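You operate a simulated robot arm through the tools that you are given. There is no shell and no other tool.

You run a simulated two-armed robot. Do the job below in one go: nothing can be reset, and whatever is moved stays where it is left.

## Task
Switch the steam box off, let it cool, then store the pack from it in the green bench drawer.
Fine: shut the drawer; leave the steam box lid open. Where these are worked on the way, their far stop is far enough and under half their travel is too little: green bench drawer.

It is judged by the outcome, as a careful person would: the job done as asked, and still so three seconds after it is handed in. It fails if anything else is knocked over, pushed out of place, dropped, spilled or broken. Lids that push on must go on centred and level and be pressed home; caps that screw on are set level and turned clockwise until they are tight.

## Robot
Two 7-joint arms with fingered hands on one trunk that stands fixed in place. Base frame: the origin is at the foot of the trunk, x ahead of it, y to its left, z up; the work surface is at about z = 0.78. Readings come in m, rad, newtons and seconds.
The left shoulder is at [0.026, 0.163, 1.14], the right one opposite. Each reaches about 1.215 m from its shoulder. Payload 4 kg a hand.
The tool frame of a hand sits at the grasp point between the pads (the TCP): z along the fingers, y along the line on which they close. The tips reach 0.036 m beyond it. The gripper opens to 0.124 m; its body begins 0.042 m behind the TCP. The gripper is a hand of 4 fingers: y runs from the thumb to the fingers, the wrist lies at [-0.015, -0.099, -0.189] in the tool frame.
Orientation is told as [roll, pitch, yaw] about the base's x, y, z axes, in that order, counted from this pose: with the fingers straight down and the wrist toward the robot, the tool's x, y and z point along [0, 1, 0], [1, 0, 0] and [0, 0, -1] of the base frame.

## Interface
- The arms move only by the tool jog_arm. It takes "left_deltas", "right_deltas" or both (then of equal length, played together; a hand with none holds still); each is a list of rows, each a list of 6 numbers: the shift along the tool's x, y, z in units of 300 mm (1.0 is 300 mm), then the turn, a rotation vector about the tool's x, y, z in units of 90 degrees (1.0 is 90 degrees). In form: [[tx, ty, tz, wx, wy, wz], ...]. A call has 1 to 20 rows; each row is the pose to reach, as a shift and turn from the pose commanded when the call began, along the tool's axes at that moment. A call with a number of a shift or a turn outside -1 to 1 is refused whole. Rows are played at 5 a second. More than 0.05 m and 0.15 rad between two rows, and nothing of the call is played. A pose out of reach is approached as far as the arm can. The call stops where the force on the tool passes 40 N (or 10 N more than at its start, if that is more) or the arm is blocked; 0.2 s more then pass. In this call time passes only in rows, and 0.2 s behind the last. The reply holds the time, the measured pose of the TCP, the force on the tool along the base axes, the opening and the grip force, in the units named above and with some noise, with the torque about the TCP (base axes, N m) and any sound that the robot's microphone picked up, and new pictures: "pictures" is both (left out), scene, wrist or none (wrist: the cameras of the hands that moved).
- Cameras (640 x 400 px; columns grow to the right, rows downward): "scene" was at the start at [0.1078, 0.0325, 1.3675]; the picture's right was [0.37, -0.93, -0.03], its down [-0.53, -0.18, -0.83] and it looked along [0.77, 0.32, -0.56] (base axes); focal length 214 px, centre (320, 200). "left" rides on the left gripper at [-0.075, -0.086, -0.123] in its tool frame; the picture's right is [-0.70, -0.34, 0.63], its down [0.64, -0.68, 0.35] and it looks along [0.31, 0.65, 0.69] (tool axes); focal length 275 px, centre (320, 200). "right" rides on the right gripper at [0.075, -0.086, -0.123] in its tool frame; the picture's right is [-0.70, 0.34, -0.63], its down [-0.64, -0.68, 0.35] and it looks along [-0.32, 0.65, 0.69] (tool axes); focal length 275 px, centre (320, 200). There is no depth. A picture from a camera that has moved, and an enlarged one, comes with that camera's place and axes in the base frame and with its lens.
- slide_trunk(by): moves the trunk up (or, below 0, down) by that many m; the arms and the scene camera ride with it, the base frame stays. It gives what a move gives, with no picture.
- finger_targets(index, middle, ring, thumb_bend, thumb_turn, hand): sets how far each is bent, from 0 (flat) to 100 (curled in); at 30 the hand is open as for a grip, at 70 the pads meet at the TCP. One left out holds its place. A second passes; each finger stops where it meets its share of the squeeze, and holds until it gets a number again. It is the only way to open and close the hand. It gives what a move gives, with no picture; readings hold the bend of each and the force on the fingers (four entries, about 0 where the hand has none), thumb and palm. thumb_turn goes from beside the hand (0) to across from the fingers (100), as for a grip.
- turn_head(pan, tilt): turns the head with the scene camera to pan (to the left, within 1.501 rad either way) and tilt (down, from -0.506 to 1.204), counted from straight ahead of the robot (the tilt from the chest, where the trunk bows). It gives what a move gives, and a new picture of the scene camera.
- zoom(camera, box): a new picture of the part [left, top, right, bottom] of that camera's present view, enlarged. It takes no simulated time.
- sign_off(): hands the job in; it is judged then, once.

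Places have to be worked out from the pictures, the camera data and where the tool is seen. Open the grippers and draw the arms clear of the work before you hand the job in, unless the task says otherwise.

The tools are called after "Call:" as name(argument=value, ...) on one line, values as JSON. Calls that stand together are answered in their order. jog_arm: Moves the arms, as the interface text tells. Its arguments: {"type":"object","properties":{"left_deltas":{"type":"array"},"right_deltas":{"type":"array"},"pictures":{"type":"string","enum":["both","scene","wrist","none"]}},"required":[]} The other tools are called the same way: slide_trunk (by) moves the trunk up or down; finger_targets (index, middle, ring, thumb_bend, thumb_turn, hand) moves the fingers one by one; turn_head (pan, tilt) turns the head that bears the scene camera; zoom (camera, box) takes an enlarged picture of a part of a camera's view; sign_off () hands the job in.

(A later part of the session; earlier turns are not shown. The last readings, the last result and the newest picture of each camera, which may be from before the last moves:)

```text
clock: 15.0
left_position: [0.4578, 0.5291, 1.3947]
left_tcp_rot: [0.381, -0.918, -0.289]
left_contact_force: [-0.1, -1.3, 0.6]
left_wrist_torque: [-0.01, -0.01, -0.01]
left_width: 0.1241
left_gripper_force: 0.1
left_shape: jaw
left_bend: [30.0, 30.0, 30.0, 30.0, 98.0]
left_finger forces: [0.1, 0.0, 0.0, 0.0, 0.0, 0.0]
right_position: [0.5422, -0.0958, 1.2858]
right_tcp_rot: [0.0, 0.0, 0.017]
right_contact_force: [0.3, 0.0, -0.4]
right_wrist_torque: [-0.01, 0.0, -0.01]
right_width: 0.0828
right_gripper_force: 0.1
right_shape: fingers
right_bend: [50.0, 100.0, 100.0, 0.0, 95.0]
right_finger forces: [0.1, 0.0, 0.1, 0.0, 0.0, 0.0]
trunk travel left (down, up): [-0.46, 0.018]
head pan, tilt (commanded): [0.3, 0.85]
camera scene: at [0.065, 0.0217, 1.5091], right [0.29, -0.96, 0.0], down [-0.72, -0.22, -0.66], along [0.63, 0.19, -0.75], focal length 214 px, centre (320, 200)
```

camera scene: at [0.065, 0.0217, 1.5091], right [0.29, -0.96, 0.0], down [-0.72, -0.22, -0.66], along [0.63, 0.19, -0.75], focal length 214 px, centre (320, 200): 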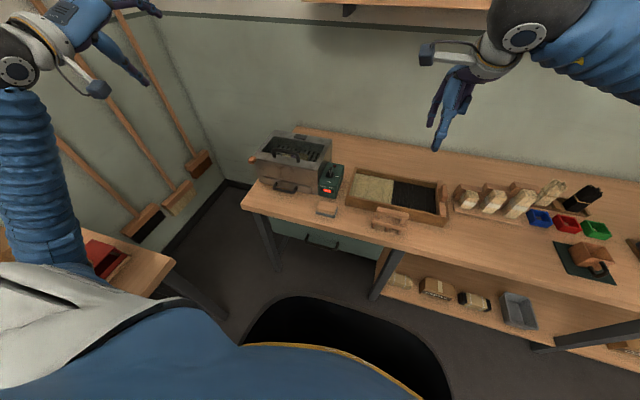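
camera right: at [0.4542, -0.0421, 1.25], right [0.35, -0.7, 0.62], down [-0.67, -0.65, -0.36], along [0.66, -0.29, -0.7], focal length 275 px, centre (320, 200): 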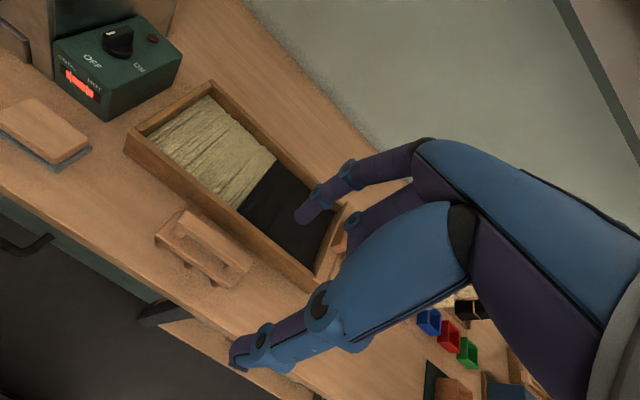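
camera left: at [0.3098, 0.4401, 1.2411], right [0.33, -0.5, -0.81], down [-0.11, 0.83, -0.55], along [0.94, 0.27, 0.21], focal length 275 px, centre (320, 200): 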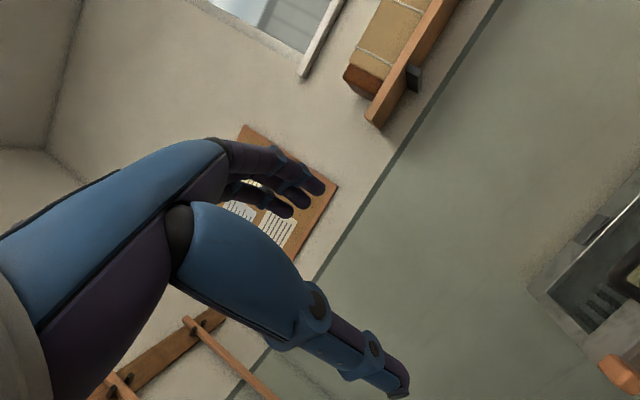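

The trunk is up and the left hand is at about (0.458, 0.529, 1.395). I'll bring it down and forward to (0.50, 0.40, 1.05), turning it to fingers-forward, palm-down and keeping the wrist well away from the shoulder.

Call:
jog_arm(left_deltas=[[-0.0757, -0.0842, 0.0777, -0.0436, -0.0063, -0.0152], [-0.1513, -0.1684, 0.1553, -0.0873, -0.0125, -0.0304], [-0.227, -0.2527, 0.233, -0.1309, -0.0188, -0.0456], [-0.3027, -0.3369, 0.3107, -0.1745, -0.0251, -0.0608], [-0.3783, -0.4211, 0.3883, -0.2182, -0.0313, -0.0759], [-0.454, -0.5053, 0.466, -0.2618, -0.0376, -0.0911], [-0.5297, -0.5896, 0.5437, -0.3054, -0.0439, -0.1063], [-0.6053, -0.6738, 0.6213, -0.3491, -0.0501, -0.1215], [-0.681, -0.758, 0.699, -0.3927, -0.0564, -0.1367]], pictures="both")

```text
clock: 17.0
left_position: [0.4985, 0.3999, 1.0493]
left_tcp_rot: [-2.869, -1.568, 2.867]
left_contact_force: [0.2, -1.3, -0.8]
left_wrist_torque: [-0.01, 0.01, 0.0]
left_width: 0.1241
left_gripper_force: 0.0
left_shape: jaw
left_bend: [30.0, 30.0, 30.0, 30.0, 98.0]
left_finger forces: [0.0, 0.1, 0.1, 0.0, 0.0, 0.1]
left hand out of reach, approached as far as the arm can: row 1, 2, 3, 4, 5
right_position: [0.5406, -0.0947, 1.2858]
right_tcp_rot: [0.001, -0.001, 0.018]
right_contact_force: [0.2, 0.8, -0.2]
right_wrist_torque: [0.01, 0.01, 0.03]
right_width: 0.0826
right_gripper_force: 0.1
right_shape: fingers
right_bend: [50.0, 100.0, 100.0, 0.0, 95.0]
right_finger forces: [0.0, 0.1, 0.0, 0.0, 0.0, 0.0]
trunk travel left (down, up): [-0.46, 0.018]
head pan, tilt (commanded): [0.3, 0.85]
camera scene: at [0.065, 0.0219, 1.5091], right [0.3, -0.96, 0.0], down [-0.72, -0.22, -0.66], along [0.63, 0.2, -0.75], focal length 214 px, centre (320, 200)
camera left: at [0.3746, 0.3249, 0.9613], right [0.63, -0.7, -0.34], down [0.35, 0.64, -0.68], along [0.69, 0.31, 0.65], focal length 275 px, centre (320, 200)
```

scene: 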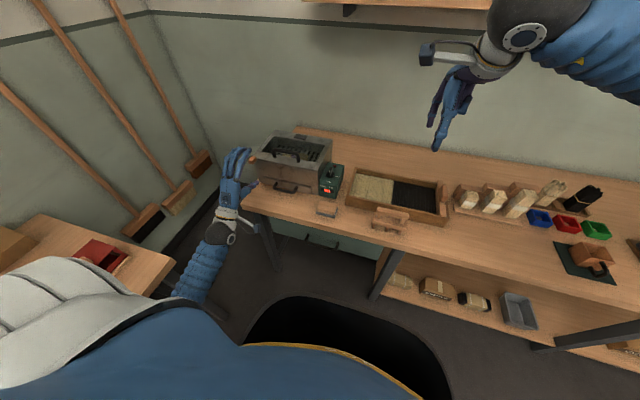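
left: 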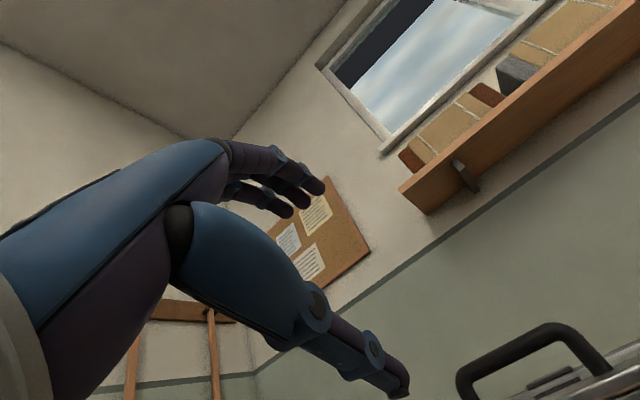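

The left hand is now fingers-forward, palm-down at (0.499, 0.400, 1.049). I'll lower it in front of the bench toward the handle height, staying clear of the bench edge.

Call:
jog_arm(left_deltas=[[-0.071, -0.119, -0.045, 0, 0, 0], [-0.143, -0.237, -0.09, 0, 0, 0], [-0.214, -0.356, -0.135, 0, 0, 0], [-0.286, -0.474, -0.18, 0, 0, 0], [-0.357, -0.593, -0.22, 0, 0, 0], [-0.429, -0.711, -0.26, 0, 0, 0], [-0.5, -0.83, -0.3, 0, 0, 0]], pictures="both")

```text
clock: 18.6
left_position: [0.4097, 0.2515, 0.8002]
left_tcp_rot: [-2.882, -1.57, 2.879]
left_contact_force: [-0.3, 0.3, 0.6]
left_wrist_torque: [0.01, -0.01, 0.04]
left_width: 0.1241
left_gripper_force: 0.1
left_shape: jaw
left_bend: [30.0, 30.0, 30.0, 30.0, 98.0]
left_finger forces: [0.0, 0.0, 0.1, 0.0, 0.0, 0.1]
right_position: [0.54, -0.0951, 1.2872]
right_tcp_rot: [0.001, -0.003, 0.016]
right_contact_force: [-0.6, -0.7, 0.1]
right_wrist_torque: [0.01, 0.01, 0.03]
right_width: 0.0824
right_gripper_force: 0.1
right_shape: fingers
right_bend: [50.0, 100.0, 100.0, 0.0, 95.0]
right_finger forces: [0.0, 0.0, 0.1, 0.1, 0.1, 0.0]
trunk travel left (down, up): [-0.46, 0.018]
head pan, tilt (commanded): [0.3, 0.85]
camera scene: at [0.0643, 0.0216, 1.5092], right [0.3, -0.96, 0.0], down [-0.72, -0.22, -0.66], along [0.63, 0.2, -0.75], focal length 214 px, centre (320, 200)
camera left: at [0.2856, 0.1758, 0.7136], right [0.63, -0.7, -0.34], down [0.35, 0.64, -0.68], along [0.69, 0.31, 0.65], focal length 275 px, centre (320, 200)
```

scene: 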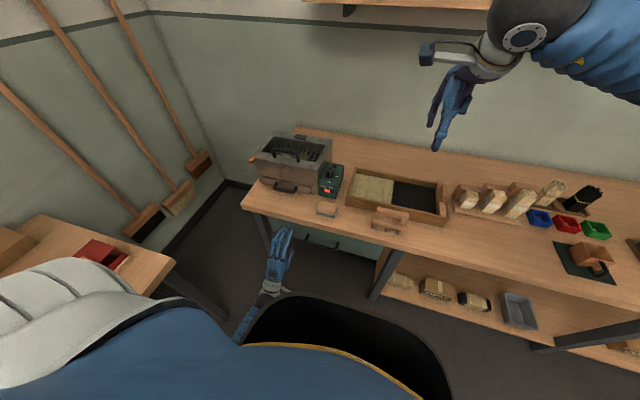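
left: 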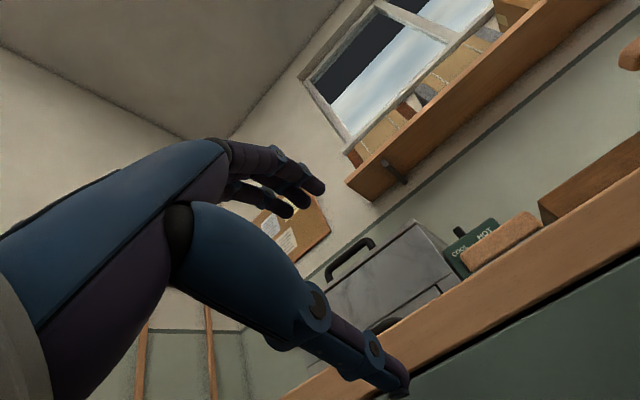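

The hand is at (0.410, 0.252, 0.800). I'll lower it to handle height in front of the bar, with the fingers partly closed to make the mouth smaller but still well open.

Call:
jog_arm(left_deltas=[[-0.08, -0.113, -0.01, 0, 0, 0], [-0.16, -0.225, -0.03, 0, 0, 0], [-0.24, -0.338, -0.04, 0, 0, 0], [-0.315, -0.45, -0.05, 0, 0, 0]], pictures="both")

Call:
finger_targets(hand="left", index=45, middle=45, ring=45, thumb_bend=40, thumb_turn=100)

Call:
zoom(camera="scene", box=[240, 200, 400, 300])

```text
clock: 19.8
left_position: [0.4013, 0.1875, 0.674]
left_tcp_rot: [2.181, -1.532, -2.163]
left_contact_force: [-0.3, -0.1, -0.7]
left_wrist_torque: [-0.01, 0.0, 0.05]
left_width: 0.1242
left_gripper_force: 0.0
left_shape: jaw
left_bend: [30.0, 30.0, 30.0, 30.0, 98.0]
left_finger forces: [0.1, 0.0, 0.1, 0.0, 0.0, 0.0]
right_position: [0.5391, -0.0945, 1.2853]
right_tcp_rot: [0.0, -0.002, 0.017]
right_contact_force: [-0.9, 1.4, 0.1]
right_wrist_torque: [-0.01, -0.02, 0.0]
right_width: 0.0825
right_gripper_force: 0.2
right_shape: fingers
right_bend: [50.0, 100.0, 100.0, 0.0, 95.0]
right_finger forces: [0.0, 0.1, 0.0, 0.0, 0.0, 0.0]
trunk travel left (down, up): [-0.46, 0.018]
head pan, tilt (commanded): [0.3, 0.85]
stopped in row 4 (left hand): the arm was blocked; the commanded pose is now the measured one
camera scene: at [0.0642, 0.0217, 1.5084], right [0.3, -0.96, 0.0], down [-0.72, -0.22, -0.66], along [0.63, 0.2, -0.75], focal length 214 px, centre (320, 200)
camera left: at [0.2808, 0.112, 0.5827], right [0.65, -0.67, -0.34], down [0.35, 0.67, -0.65], along [0.67, 0.31, 0.67], focal length 275 px, centre (320, 200)
```

scene: 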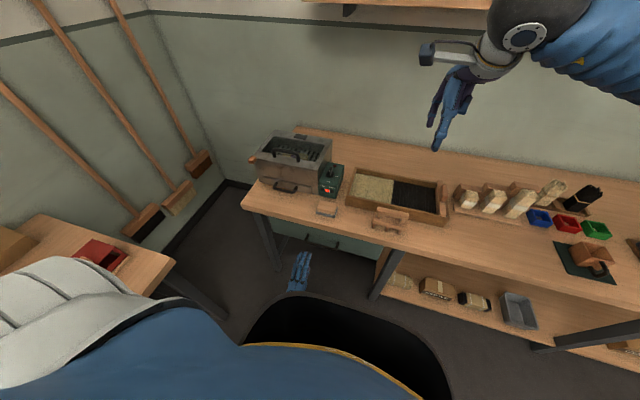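
left: 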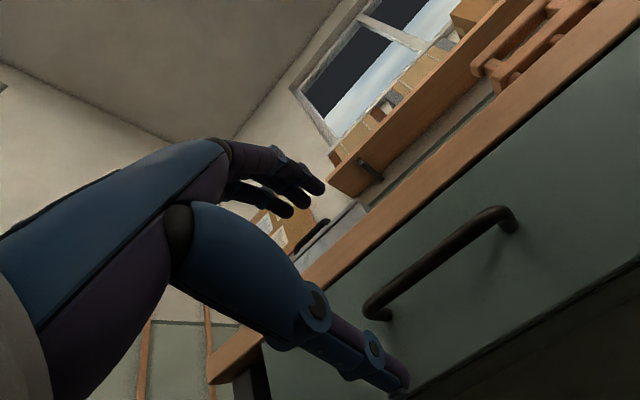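

```text
clock: 20.8
left_position: [0.402, 0.1871, 0.6738]
left_tcp_rot: [2.15, -1.535, -2.133]
left_contact_force: [0.2, 0.4, -0.5]
left_wrist_torque: [0.0, 0.0, -0.02]
left_width: 0.0855
left_gripper_force: 0.0
left_shape: fingers
left_bend: [45.0, 45.0, 45.0, 40.0, 99.0]
left_finger forces: [0.1, 0.0, 0.1, 0.0, 0.1, 0.0]
right_position: [0.5413, -0.095, 1.2867]
right_tcp_rot: [0.0, 0.0, 0.018]
right_contact_force: [-0.1, 0.4, -0.4]
right_wrist_torque: [-0.03, 0.0, -0.02]
right_width: 0.0827
right_gripper_force: 0.1
right_shape: fingers
right_bend: [50.0, 100.0, 100.0, 0.0, 95.0]
right_finger forces: [0.0, 0.1, 0.0, 0.0, 0.0, 0.0]
trunk travel left (down, up): [-0.46, 0.018]
head pan, tilt (commanded): [0.3, 0.85]
```

```text
4.00 times, centred on (320, 250) of scene
camera zoom: at [0.0645, 0.0217, 1.5092], right [0.3, -0.96, 0.0], down [-0.72, -0.22, -0.66], along [0.63, 0.2, -0.75], focal length 858 px, centre (320, 0)
```

zoom: 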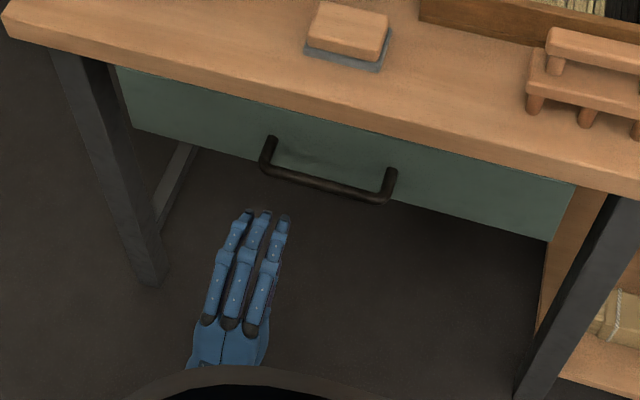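

The left arm stopped near (0.402, 0.187, 0.674) with no contact force, and its wrist disappears behind a black rim in the head view. I'll zoom in to see what part of the robot or floor is there.

Call:
zoom(camera="scene", box=[220, 260, 460, 400])

Call:
zoom(camera="left", box=[220, 150, 560, 400])

```text
2.67 times, centred on (340, 330) of scene
camera zoom: at [0.0645, 0.0217, 1.5092], right [0.3, -0.96, 0.0], down [-0.72, -0.22, -0.66], along [0.63, 0.2, -0.75], focal length 572 px, centre (267, -147)
```

zoom: 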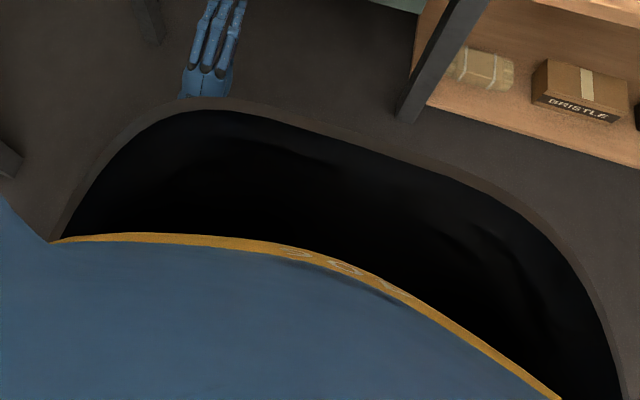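

```text
1.60 times, centred on (390, 275) of left
camera zoom: at [0.2807, 0.1117, 0.5829], right [0.65, -0.67, -0.35], down [0.35, 0.67, -0.65], along [0.67, 0.31, 0.67], focal length 440 px, centre (208, 80)
```

zoom: 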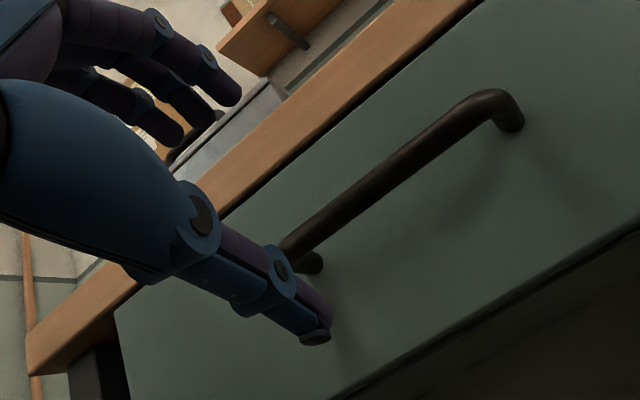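

Something dark near the robot's base hides the wrist. I'll tilt the head fully down to see its shape before choosing how to pull the handle.

Call:
turn_head(pan=0.3, tilt=1.2)

```text
clock: 21.6
left_position: [0.401, 0.1854, 0.6739]
left_tcp_rot: [2.15, -1.533, -2.129]
left_contact_force: [-0.4, 0.8, 0.4]
left_wrist_torque: [0.0, 0.01, 0.02]
left_width: 0.0855
left_gripper_force: 0.0
left_shape: fingers
left_bend: [45.0, 45.0, 45.0, 40.0, 99.0]
left_finger forces: [0.0, 0.1, 0.0, 0.0, 0.0, 0.1]
right_position: [0.5405, -0.0952, 1.2869]
right_tcp_rot: [-0.001, -0.001, 0.019]
right_contact_force: [0.2, 1.1, -1.1]
right_wrist_torque: [0.01, 0.03, 0.0]
right_width: 0.0827
right_gripper_force: 0.1
right_shape: fingers
right_bend: [50.0, 100.0, 100.0, 0.0, 95.0]
right_finger forces: [0.0, 0.1, 0.0, 0.1, 0.0, 0.0]
trunk travel left (down, up): [-0.46, 0.018]
head pan, tilt (commanded): [0.3, 1.201]
camera scene: at [0.0432, 0.0152, 1.4855], right [0.3, -0.96, 0.0], down [-0.89, -0.28, -0.36], along [0.35, 0.11, -0.93], focal length 214 px, centre (320, 200)
```

scene: 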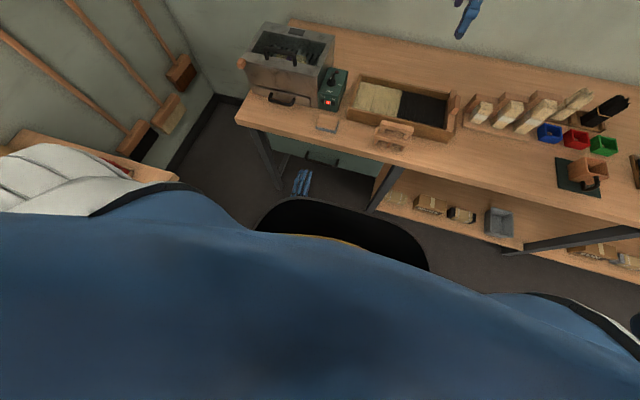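

I'll zoom into the region around the hand and the black rim in this view, and check the gauge at the same time.

Call:
zoom(camera="scene", box=[240, 150, 440, 275])

Call:
zoom(camera="scene", box=[300, 70, 380, 120])

```text
3.20 times, centred on (340, 212) of scene
camera zoom: at [0.0432, 0.0152, 1.4855], right [0.3, -0.96, 0.0], down [-0.89, -0.28, -0.36], along [0.35, 0.11, -0.93], focal length 686 px, centre (256, 160)
```

zoom: 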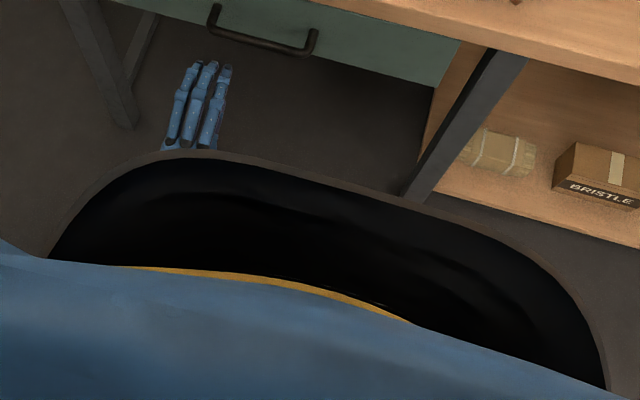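

```text
8.00 times, centred on (340, 95) of scene
camera zoom: at [0.0432, 0.0152, 1.4855], right [0.3, -0.96, 0.0], down [-0.89, -0.28, -0.36], along [0.35, 0.11, -0.93], focal length 1716 px, centre (160, 1040)
```

zoom: 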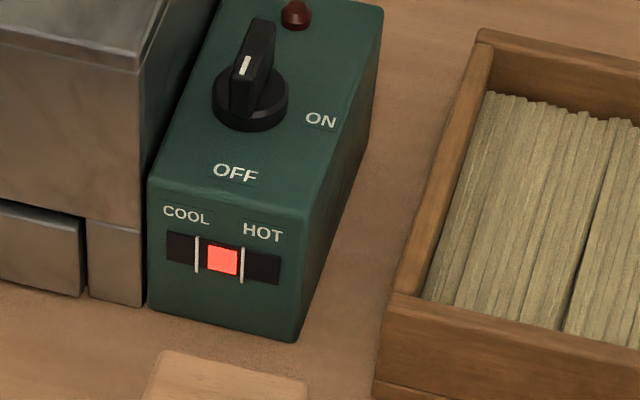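

The gauge is falling, now a small red block between the marks. Since the low wrist was blocked, I'll change approach: tip the fingers forward and down (about 40° from vertical) so the wrist stays high, and hook the bar from above. I'll rotate and rise to staging first.

Call:
jog_arm(left_deltas=[[-0.01, 0.053, 0.008, 0.07, 0, 0], [-0.02, 0.105, 0.016, 0.139, 0, 0], [-0.03, 0.158, 0.025, 0.209, 0, 0], [-0.041, 0.21, 0.033, 0.278, 0, 0], [-0.051, 0.263, 0.041, 0.348, 0, 0], [-0.062, 0.315, 0.05, 0.417, 0, 0], [-0.072, 0.368, 0.058, 0.487, 0, 0], [-0.082, 0.42, 0.066, 0.556, 0, 0]], pictures="wrist")

Call:
finger_targets(hand="left", index=50, middle=50, ring=50, thumb_bend=20)

Call:
turn_head(pan=0.3, tilt=0.85)

```text
clock: 23.4
left_position: [0.4067, 0.1952, 0.7829]
left_tcp_rot: [0.219, -0.699, -0.212]
left_contact_force: [0.8, 0.8, 0.4]
left_wrist_torque: [-0.01, -0.02, 0.01]
left_width: 0.0852
left_gripper_force: 0.0
left_shape: fingers
left_bend: [45.0, 45.0, 45.0, 40.0, 99.0]
left_finger forces: [0.0, 0.1, 0.0, 0.0, 0.1, 0.1]
right_position: [0.539, -0.0944, 1.2883]
right_tcp_rot: [-0.002, -0.002, 0.018]
right_contact_force: [0.1, -0.4, 0.2]
right_wrist_torque: [-0.03, 0.01, -0.01]
right_width: 0.0827
right_gripper_force: 0.1
right_shape: fingers
right_bend: [50.0, 100.0, 100.0, 0.0, 95.0]
right_finger forces: [0.1, 0.0, 0.0, 0.0, 0.0, 0.0]
trunk travel left (down, up): [-0.46, 0.018]
head pan, tilt (commanded): [0.3, 1.201]
stopped in row 8 (left hand): the arm was blocked; the commanded pose is now the measured one
camera left: at [0.2559, 0.1248, 0.8061], right [0.12, -0.58, -0.81], down [-0.24, 0.77, -0.59], along [0.96, 0.26, -0.05], focal length 275 px, centre (320, 200)
```

left: 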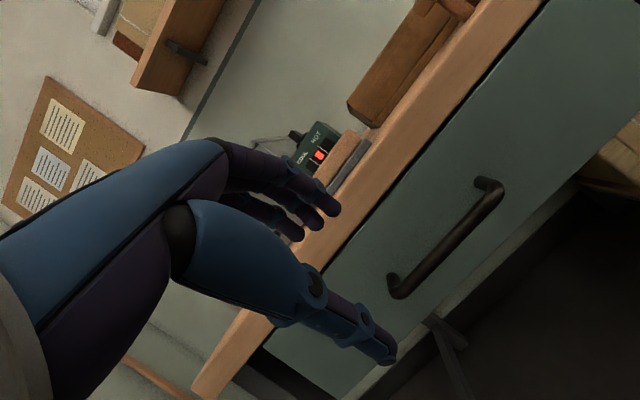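

```text
clock: 24.4
left_position: [0.4068, 0.1945, 0.7813]
left_tcp_rot: [0.22, -0.699, -0.21]
left_contact_force: [0.4, -0.2, -0.6]
left_wrist_torque: [-0.01, 0.0, 0.01]
left_width: 0.091
left_gripper_force: 0.1
left_shape: fingers
left_bend: [50.0, 50.0, 50.0, 20.0, 97.0]
left_finger forces: [0.0, 0.0, 0.0, 0.1, 0.0, 0.0]
right_position: [0.5417, -0.0949, 1.2879]
right_tcp_rot: [0.0, -0.001, 0.016]
right_contact_force: [0.2, 0.2, 0.4]
right_wrist_torque: [0.0, 0.03, 0.02]
right_width: 0.0826
right_gripper_force: 0.0
right_shape: fingers
right_bend: [50.0, 100.0, 100.0, 0.0, 95.0]
right_finger forces: [0.1, 0.0, 0.0, 0.1, 0.1, 0.0]
trunk travel left (down, up): [-0.46, 0.018]
head pan, tilt (commanded): [0.3, 1.201]
```

```text
clock: 25.3
left_position: [0.4058, 0.1948, 0.7812]
left_tcp_rot: [0.218, -0.699, -0.21]
left_contact_force: [0.7, -0.1, 1.3]
left_wrist_torque: [-0.01, 0.01, 0.03]
left_width: 0.091
left_gripper_force: 0.1
left_shape: fingers
left_bend: [50.0, 50.0, 50.0, 20.0, 97.0]
left_finger forces: [0.0, 0.0, 0.1, 0.0, 0.0, 0.0]
right_position: [0.5409, -0.0953, 1.287]
right_tcp_rot: [0.001, -0.002, 0.017]
right_contact_force: [0.3, 0.3, -0.8]
right_wrist_torque: [-0.05, -0.01, -0.01]
right_width: 0.0826
right_gripper_force: 0.1
right_shape: fingers
right_bend: [50.0, 100.0, 100.0, 0.0, 95.0]
right_finger forces: [0.0, 0.0, 0.0, 0.1, 0.0, 0.0]
trunk travel left (down, up): [-0.46, 0.018]
head pan, tilt (commanded): [0.3, 0.85]
camera scene: at [0.0644, 0.0217, 1.5091], right [0.3, -0.96, 0.0], down [-0.72, -0.22, -0.66], along [0.63, 0.19, -0.75], focal length 214 px, centre (320, 200)
```

scene: 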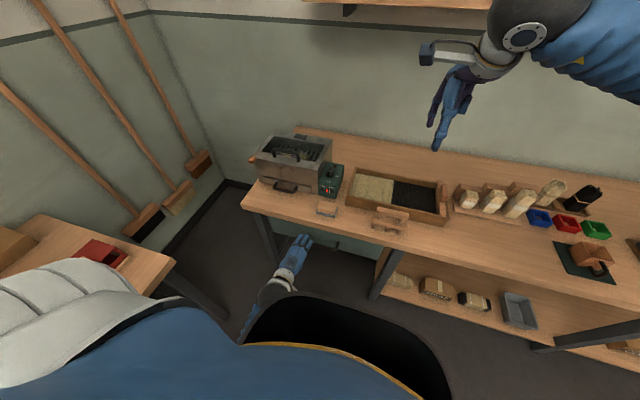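

The left arm is blocked again around y≈0.19 with no force at the hand, so its elbow or forearm must be limited. I'll turn the head left and down to see where the elbow is.

Call:
turn_head(pan=1.3, tilt=0.8)

```text
clock: 26.5
left_position: [0.4064, 0.1947, 0.7806]
left_tcp_rot: [0.219, -0.7, -0.21]
left_contact_force: [0.0, -0.3, -0.8]
left_wrist_torque: [0.0, 0.0, -0.01]
left_width: 0.091
left_gripper_force: 0.0
left_shape: fingers
left_bend: [50.0, 50.0, 50.0, 20.0, 97.0]
left_finger forces: [0.0, 0.0, 0.1, 0.1, 0.0, 0.0]
right_position: [0.5403, -0.0948, 1.2867]
right_tcp_rot: [-0.001, 0.0, 0.018]
right_contact_force: [0.4, 0.3, -0.4]
right_wrist_torque: [-0.02, -0.02, 0.01]
right_width: 0.0828
right_gripper_force: 0.0
right_shape: fingers
right_bend: [50.0, 100.0, 100.0, 0.0, 95.0]
right_finger forces: [0.0, 0.0, 0.0, 0.1, 0.0, 0.0]
trunk travel left (down, up): [-0.46, 0.018]
head pan, tilt (commanded): [1.3, 0.799]
camera scene: at [0.0114, 0.0764, 1.5133], right [0.96, -0.27, 0.0], down [-0.19, -0.69, -0.7], along [0.19, 0.67, -0.72], focal length 214 px, centre (320, 200)
```

scene: 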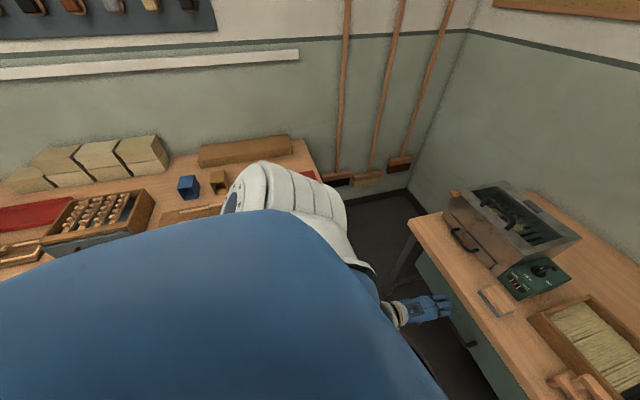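

The shoulder hides the elbow, but the forearm probably meets the torso when the wrist comes inward. I'll use a different hook: left hand turned so the wrist sits out to the left, with only the outer (ring) finger extended downward to go behind the bar. First I'll shape the fingers.

Call:
finger_targets(hand="left", index=100, middle=100, ring=40, thumb_bend=0, thumb_turn=100)

Call:
turn_head(pan=0.4, tilt=0.8)

Call:
jog_arm(left_deltas=[[0.021, 0.018, -0.008, 0.0115, -0.0212, 0.0813], [0.041, 0.037, -0.015, 0.0229, -0.0424, 0.1625], [0.062, 0.055, -0.023, 0.0344, -0.0635, 0.2438], [0.083, 0.074, -0.031, 0.0458, -0.0847, 0.3251], [0.103, 0.092, -0.038, 0.0573, -0.1059, 0.4064], [0.124, 0.111, -0.046, 0.0687, -0.1271, 0.4876], [0.144, 0.129, -0.053, 0.0802, -0.1483, 0.5689], [0.165, 0.148, -0.061, 0.0916, -0.1695, 0.6502], [0.186, 0.166, -0.069, 0.1031, -0.1906, 0.7315], [0.206, 0.185, -0.076, 0.1145, -0.2118, 0.8127], [0.227, 0.203, -0.084, 0.126, -0.233, 0.894]], pictures="both")

```text
clock: 27.5
left_position: [0.4065, 0.1951, 0.7818]
left_tcp_rot: [0.217, -0.697, -0.21]
left_contact_force: [-0.1, 0.1, -0.5]
left_wrist_torque: [0.02, -0.02, 0.01]
left_width: 0.0754
left_gripper_force: 0.1
left_shape: fingers
left_bend: [100.0, 100.0, 40.0, 0.0, 95.0]
left_finger forces: [0.1, 0.1, 0.0, 0.1, 0.0, 0.0]
right_position: [0.5398, -0.0954, 1.2872]
right_tcp_rot: [-0.001, -0.001, 0.018]
right_contact_force: [0.6, 0.1, 0.1]
right_wrist_torque: [-0.02, 0.0, -0.01]
right_width: 0.0827
right_gripper_force: 0.1
right_shape: fingers
right_bend: [50.0, 100.0, 100.0, 0.0, 95.0]
right_finger forces: [0.0, 0.1, 0.1, 0.1, 0.0, 0.0]
trunk travel left (down, up): [-0.46, 0.018]
head pan, tilt (commanded): [1.3, 0.799]
```

```text
clock: 28.7
left_position: [0.4053, 0.1945, 0.7814]
left_tcp_rot: [0.218, -0.701, -0.21]
left_contact_force: [-0.4, 0.0, 0.5]
left_wrist_torque: [-0.01, -0.01, -0.01]
left_width: 0.0757
left_gripper_force: 0.2
left_shape: fingers
left_bend: [100.0, 100.0, 40.0, 0.0, 95.0]
left_finger forces: [0.1, 0.1, 0.0, 0.0, 0.1, 0.0]
right_position: [0.5404, -0.0949, 1.2871]
right_tcp_rot: [0.0, -0.002, 0.017]
right_contact_force: [-0.4, 0.6, -0.2]
right_wrist_torque: [0.02, -0.01, 0.03]
right_width: 0.0827
right_gripper_force: 0.0
right_shape: fingers
right_bend: [50.0, 100.0, 100.0, 0.0, 95.0]
right_finger forces: [0.1, 0.0, 0.0, 0.0, 0.1, 0.0]
trunk travel left (down, up): [-0.46, 0.018]
head pan, tilt (commanded): [0.4, 0.799]
camera scene: at [0.064, 0.0301, 1.5132], right [0.39, -0.92, 0.0], down [-0.66, -0.28, -0.7], along [0.64, 0.27, -0.72], focal length 214 px, centre (320, 200)
```

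scene: 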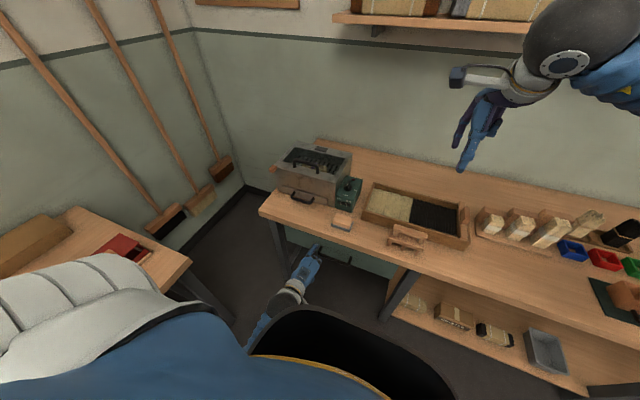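

```text
clock: 31.1
left_position: [0.44, 0.25, 0.851]
left_tcp_rot: [0.35, 0.001, -1.569]
left_contact_force: [0.1, -0.1, 0.1]
left_wrist_torque: [0.0, 0.03, 0.01]
left_width: 0.0754
left_gripper_force: 0.1
left_shape: fingers
left_bend: [100.0, 100.0, 40.0, 0.0, 95.0]
left_finger forces: [0.0, 0.0, 0.0, 0.1, 0.0, 0.1]
right_position: [0.5408, -0.0938, 1.2872]
right_tcp_rot: [0.0, -0.001, 0.019]
right_contact_force: [0.2, 0.5, 0.0]
right_wrist_torque: [0.03, 0.05, 0.02]
right_width: 0.0827
right_gripper_force: 0.0
right_shape: fingers
right_bend: [50.0, 100.0, 100.0, 0.0, 95.0]
right_finger forces: [0.0, 0.0, 0.0, 0.1, 0.0, 0.0]
trunk travel left (down, up): [-0.46, 0.018]
head pan, tilt (commanded): [0.4, 0.799]
camera scene: at [0.0647, 0.0302, 1.5132], right [0.39, -0.92, 0.0], down [-0.66, -0.28, -0.7], along [0.64, 0.27, -0.72], focal length 214 px, centre (320, 200)
camera left: at [0.3268, 0.3348, 0.9399], right [-0.44, 0.34, -0.83], down [0.72, 0.68, -0.1], along [0.53, -0.65, -0.54], focal length 275 px, centre (320, 200)
```

scene: 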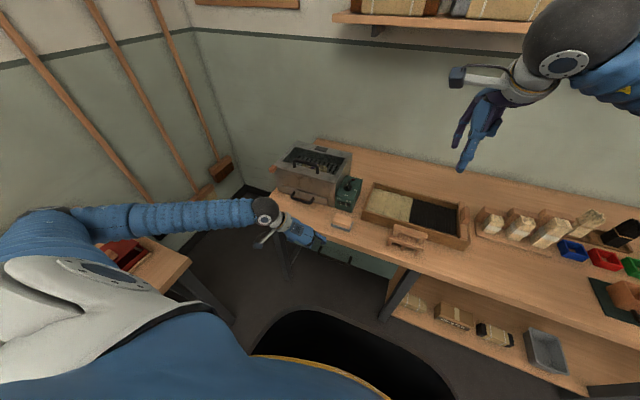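
left: 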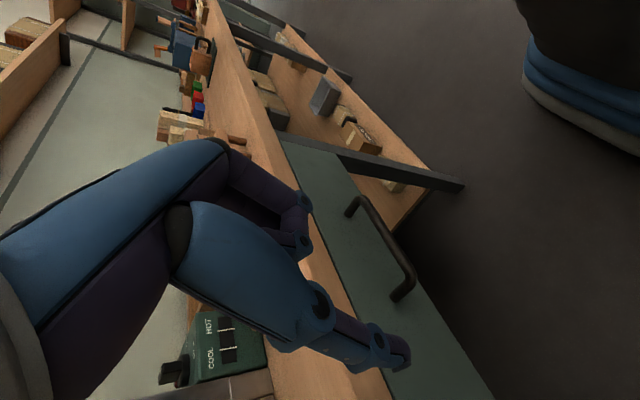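

That worked: the hand is at (0.440, 0.250, 0.851) with the wrist out to the left, and the gauge looks dark (cooled). I'll zoom on the hand and the gauge in the head view.

Call:
zoom(camera="scene", box=[250, 190, 378, 270])

Call:
zoom(camera="scene", box=[325, 170, 373, 215])

Call:
zoom(camera="left", box=[200, 120, 480, 400])

```text
5.00 times, centred on (314, 230) of scene
camera zoom: at [0.0647, 0.0302, 1.5132], right [0.39, -0.92, 0.0], down [-0.66, -0.28, -0.7], along [0.64, 0.27, -0.72], focal length 1072 px, centre (350, 50)
```

zoom: 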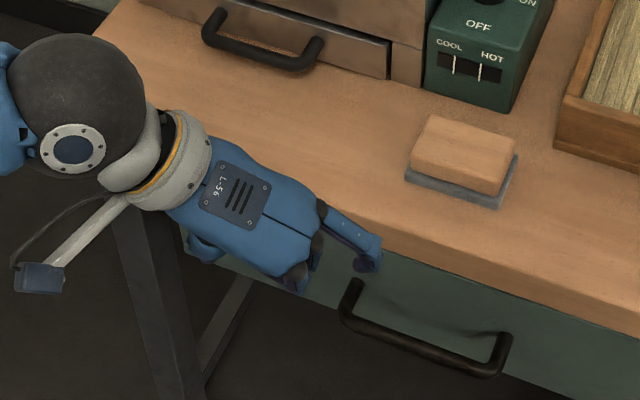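

```text
8.89 times, centred on (349, 192) of scene
camera zoom: at [0.0647, 0.0302, 1.5132], right [0.39, -0.92, 0.0], down [-0.66, -0.28, -0.7], along [0.64, 0.27, -0.72], focal length 1906 px, centre (62, 267)
```

zoom: 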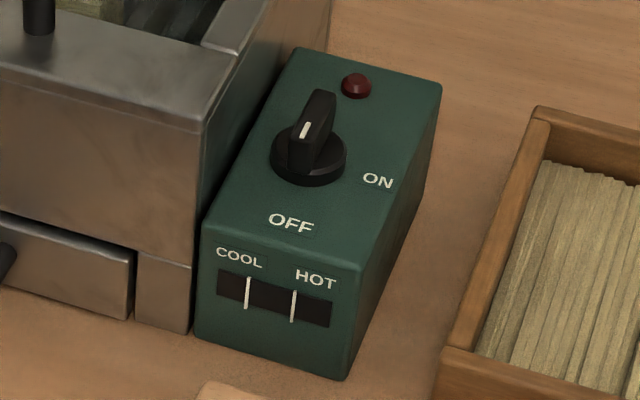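

```text
1.43 times, centred on (340, 260) of left
camera zoom: at [0.3268, 0.3348, 0.9399], right [-0.44, 0.34, -0.83], down [0.72, 0.68, -0.1], along [0.53, -0.65, -0.54], focal length 393 px, centre (291, 114)
```

zoom: 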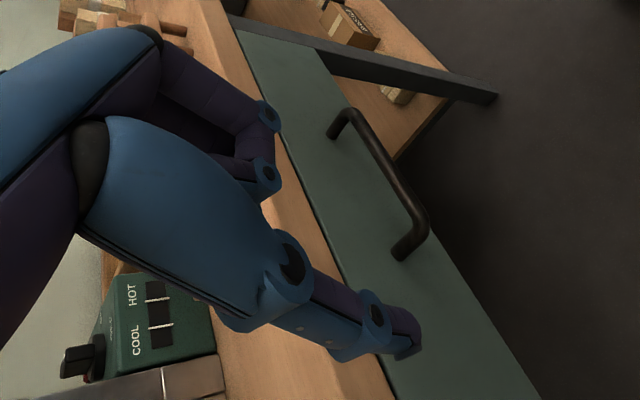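

The gauge is fully dark now, so the box has cooled. The ring fingertip is at about TCP+(0.041, −0.058, −0.038). I'll bring it just above the gap behind the handle bar and check alignment.

Call:
jog_arm(left_deltas=[[-0.004, 0.037, 0.13, 0, 0, 0], [-0.009, 0.073, 0.259, 0, 0, 0]], pictures="both")

Call:
zoom(camera="scene", box=[290, 220, 354, 260])

Call:
zoom(camera="left", box=[220, 150, 460, 350])

```text
clock: 31.7
left_position: [0.4642, 0.2282, 0.7763]
left_tcp_rot: [0.352, -0.002, -1.568]
left_contact_force: [-0.1, -0.2, -0.6]
left_wrist_torque: [0.0, 0.0, -0.02]
left_width: 0.0752
left_gripper_force: 0.2
left_shape: fingers
left_bend: [100.0, 100.0, 40.0, 0.0, 95.0]
left_finger forces: [0.0, 0.0, 0.0, 0.0, 0.0, 0.0]
right_position: [0.5413, -0.0949, 1.2862]
right_tcp_rot: [0.0, 0.001, 0.018]
right_contact_force: [-1.3, 0.0, 0.3]
right_wrist_torque: [0.02, -0.01, -0.02]
right_width: 0.0825
right_gripper_force: 0.0
right_shape: fingers
right_bend: [50.0, 100.0, 100.0, 0.0, 95.0]
right_finger forces: [0.0, 0.1, 0.0, 0.0, 0.0, 0.0]
trunk travel left (down, up): [-0.46, 0.018]
head pan, tilt (commanded): [0.4, 0.799]
camera scene: at [0.0646, 0.0304, 1.5131], right [0.39, -0.92, 0.0], down [-0.66, -0.28, -0.7], along [0.64, 0.27, -0.72], focal length 214 px, centre (320, 200)
camera left: at [0.3497, 0.3132, 0.8656], right [-0.44, 0.33, -0.83], down [0.72, 0.68, -0.1], along [0.54, -0.65, -0.54], focal length 275 px, centre (320, 200)
```

scene: 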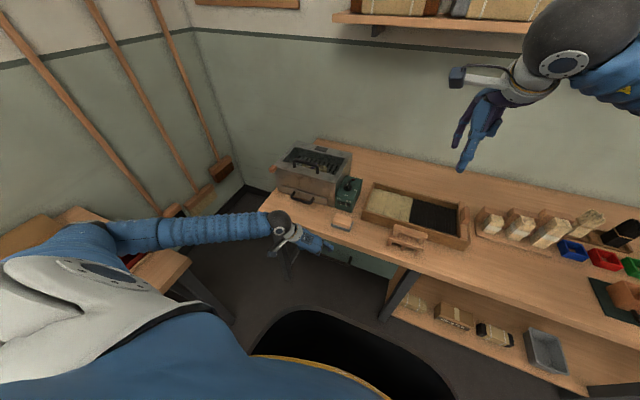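
left: 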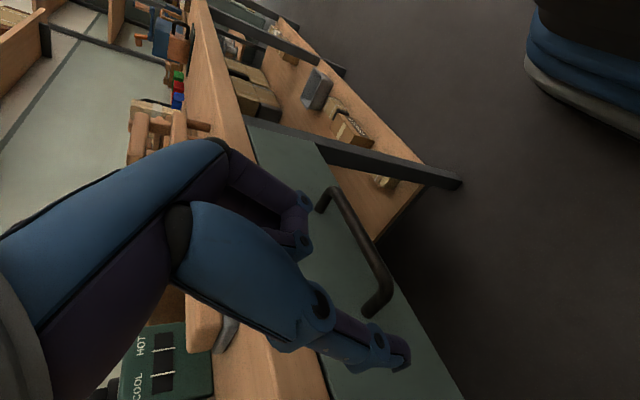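

```text
10.00 times, centred on (322, 240) of scene
camera zoom: at [0.0646, 0.0304, 1.5131], right [0.39, -0.92, 0.0], down [-0.66, -0.28, -0.7], along [0.64, 0.27, -0.72], focal length 2145 px, centre (300, -200)
```

zoom: 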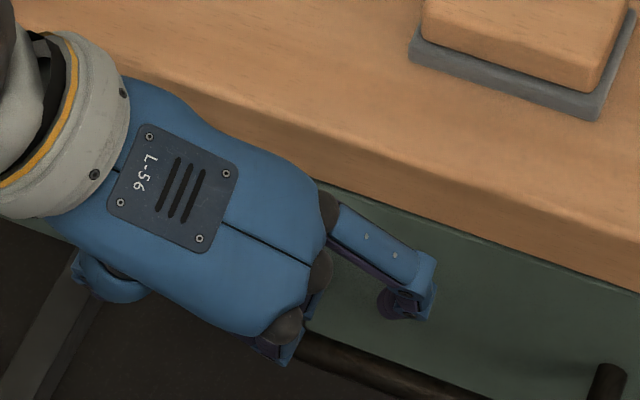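

```text
2.00 times, centred on (340, 250) of left
camera zoom: at [0.3497, 0.3132, 0.8656], right [-0.44, 0.33, -0.83], down [0.72, 0.68, -0.1], along [0.54, -0.65, -0.54], focal length 551 px, centre (280, 100)
```

zoom: 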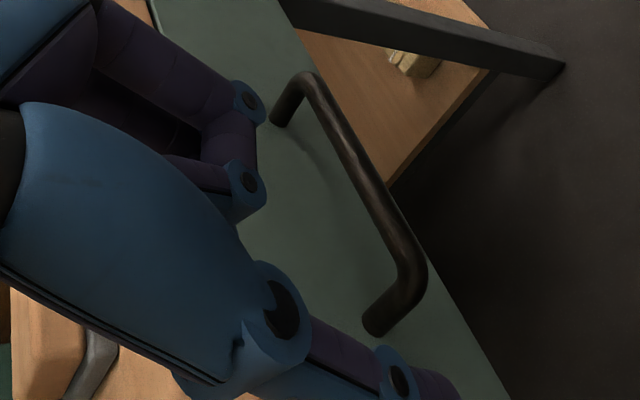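

The fingertip is in line above the gap between bar and drawer face. I'll push in along the finger axis in small steps and watch the forces.

Call:
jog_arm(left_deltas=[[0.002, 0, 0.067, 0, 0, 0], [0.003, 0, 0.133, 0, 0, 0], [0.004, 0, 0.2, 0, 0, 0]], pictures="both")

Call:
zoom(camera="scene", box=[290, 220, 354, 260])

Call:
zoom(camera="left", box=[220, 150, 460, 350])

```text
clock: 32.5
left_position: [0.4857, 0.2281, 0.7203]
left_tcp_rot: [0.349, -0.003, -1.566]
left_contact_force: [0.1, 0.5, -0.1]
left_wrist_torque: [-0.03, 0.0, 0.02]
left_width: 0.0753
left_gripper_force: 0.1
left_shape: fingers
left_bend: [100.0, 100.0, 40.0, 0.0, 95.0]
left_finger forces: [0.1, 0.1, 0.0, 0.0, 0.0, 0.1]
right_position: [0.541, -0.0952, 1.2868]
right_tcp_rot: [0.001, 0.001, 0.018]
right_contact_force: [0.3, 0.0, -0.7]
right_wrist_torque: [0.01, 0.0, 0.03]
right_width: 0.0825
right_gripper_force: 0.0
right_shape: fingers
right_bend: [50.0, 100.0, 100.0, 0.0, 95.0]
right_finger forces: [0.1, 0.1, 0.0, 0.0, 0.1, 0.1]
trunk travel left (down, up): [-0.46, 0.018]
head pan, tilt (commanded): [0.4, 0.799]
camera scene: at [0.0647, 0.0303, 1.5131], right [0.39, -0.92, 0.0], down [-0.66, -0.28, -0.7], along [0.64, 0.27, -0.72], focal length 214 px, centre (320, 200)
camera left: at [0.3723, 0.3137, 0.8102], right [-0.44, 0.33, -0.83], down [0.72, 0.68, -0.11], along [0.54, -0.65, -0.54], focal length 275 px, centre (320, 200)
```

scene: 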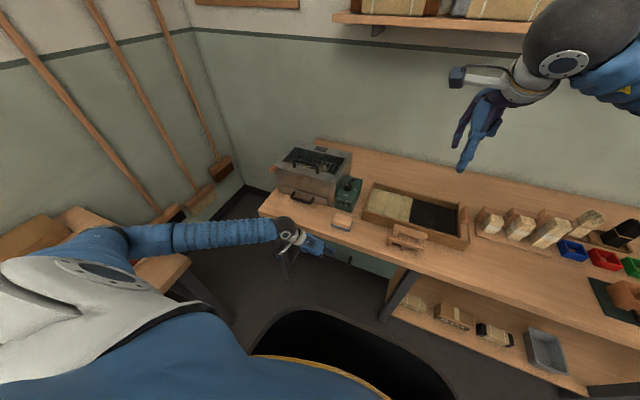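
left: 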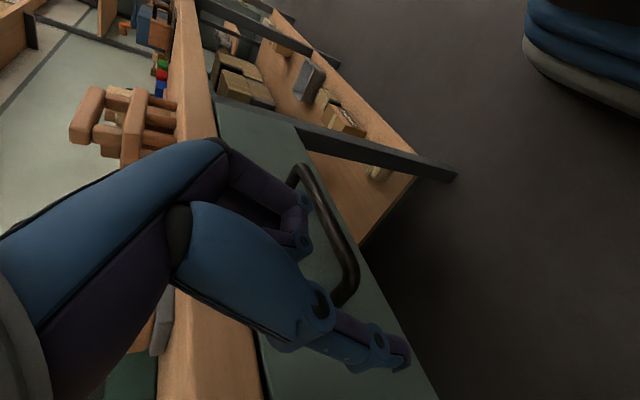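

```text
10.00 times, centred on (322, 240) of scene
camera zoom: at [0.0647, 0.0303, 1.5131], right [0.39, -0.92, 0.0], down [-0.66, -0.28, -0.7], along [0.64, 0.27, -0.72], focal length 2145 px, centre (300, -200)
```

zoom: 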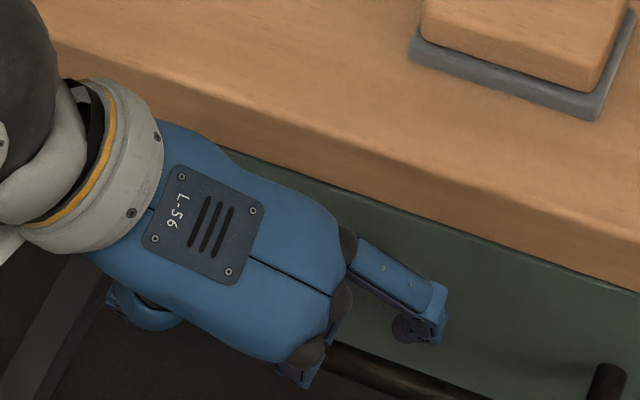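

```text
2.00 times, centred on (340, 250) of left
camera zoom: at [0.3723, 0.3137, 0.8102], right [-0.44, 0.33, -0.83], down [0.72, 0.68, -0.11], along [0.54, -0.65, -0.54], focal length 551 px, centre (280, 100)
```

zoom: 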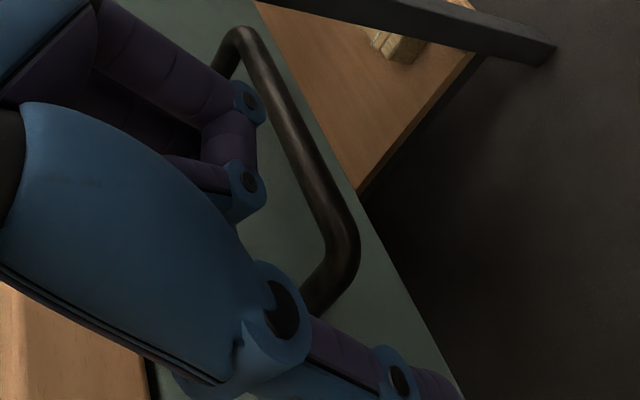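

The finger needs a slightly steeper angle to fit between bar and face. I'll turn the hand 8° more upright, shift it a few mm toward the face, and insert the tip below the bar.

Call:
jog_arm(left_deltas=[[0.03, 0, -0.028, 0, -0.045, 0], [0.05, 0, -0.028, 0, -0.0889, 0], [0.042, 0, 0.01, 0, -0.0889, 0], [0.035, 0, 0.044, 0, -0.0889, 0], [0.028, 0, 0.083, 0, -0.0889, 0], [0.021, 0, 0.121, 0, -0.0889, 0]], pictures="both")

Call:
zoom(camera="scene", box=[290, 220, 354, 260])

Call:
zoom(camera="left", box=[220, 150, 460, 350])

```text
clock: 33.9
left_position: [0.5033, 0.2269, 0.6876]
left_tcp_rot: [0.209, -0.001, -1.567]
left_contact_force: [0.4, -0.3, 0.8]
left_wrist_torque: [0.03, 0.01, 0.01]
left_width: 0.0753
left_gripper_force: 0.1
left_shape: fingers
left_bend: [100.0, 100.0, 40.0, 0.0, 95.0]
left_finger forces: [0.0, 0.1, 0.0, 0.1, 0.0, 0.0]
right_position: [0.5408, -0.0937, 1.2865]
right_tcp_rot: [0.001, 0.0, 0.018]
right_contact_force: [0.1, -0.6, 0.1]
right_wrist_torque: [-0.01, -0.03, -0.04]
right_width: 0.0826
right_gripper_force: 0.1
right_shape: fingers
right_bend: [50.0, 100.0, 100.0, 0.0, 95.0]
right_finger forces: [0.0, 0.1, 0.0, 0.1, 0.0, 0.0]
trunk travel left (down, up): [-0.46, 0.018]
head pan, tilt (commanded): [0.4, 0.799]
camera scene: at [0.0644, 0.0303, 1.5132], right [0.39, -0.92, 0.0], down [-0.66, -0.28, -0.7], along [0.64, 0.27, -0.72], focal length 214 px, centre (320, 200)
camera left: at [0.404, 0.3133, 0.7916], right [-0.55, 0.33, -0.77], down [0.7, 0.68, -0.2], along [0.45, -0.65, -0.61], focal length 275 px, centre (320, 200)
```

scene: 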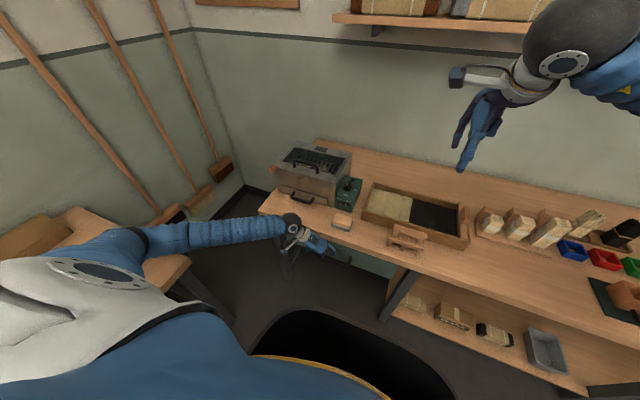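
left: 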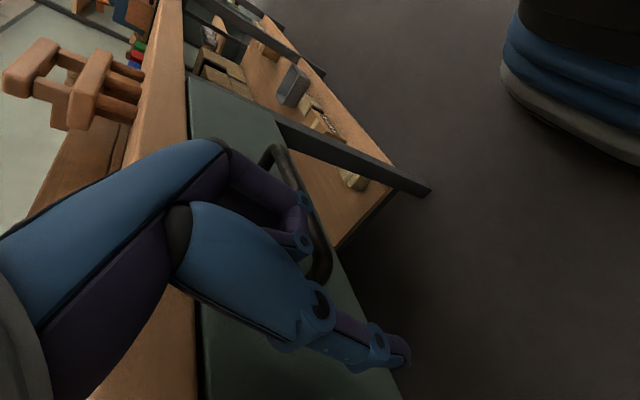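

```text
10.00 times, centred on (322, 240) of scene
camera zoom: at [0.0644, 0.0303, 1.5132], right [0.39, -0.92, 0.0], down [-0.66, -0.28, -0.7], along [0.64, 0.27, -0.72], focal length 2145 px, centre (300, -200)
```

zoom: 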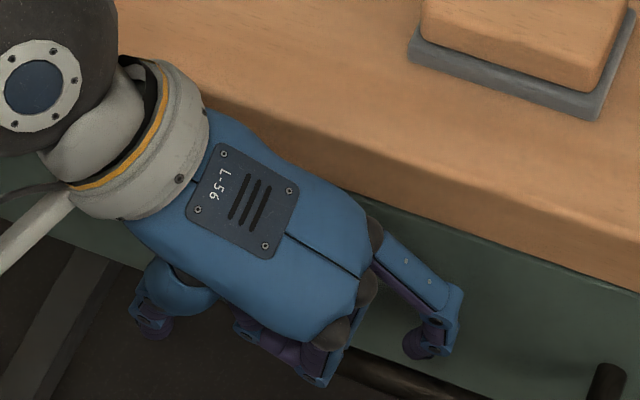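

```text
2.00 times, centred on (340, 250) of left
camera zoom: at [0.404, 0.3133, 0.7916], right [-0.55, 0.33, -0.77], down [0.7, 0.68, -0.2], along [0.45, -0.65, -0.61], focal length 551 px, centre (280, 100)
```

zoom: 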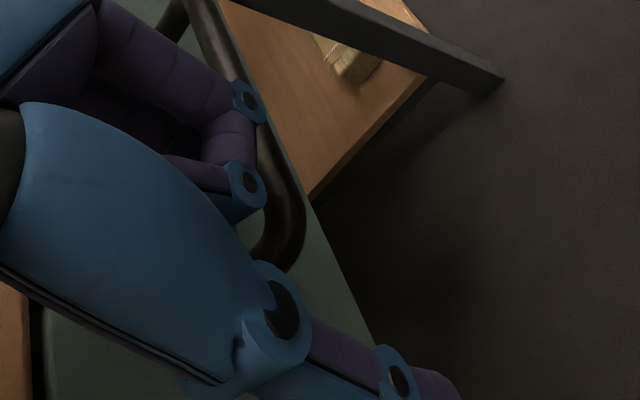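

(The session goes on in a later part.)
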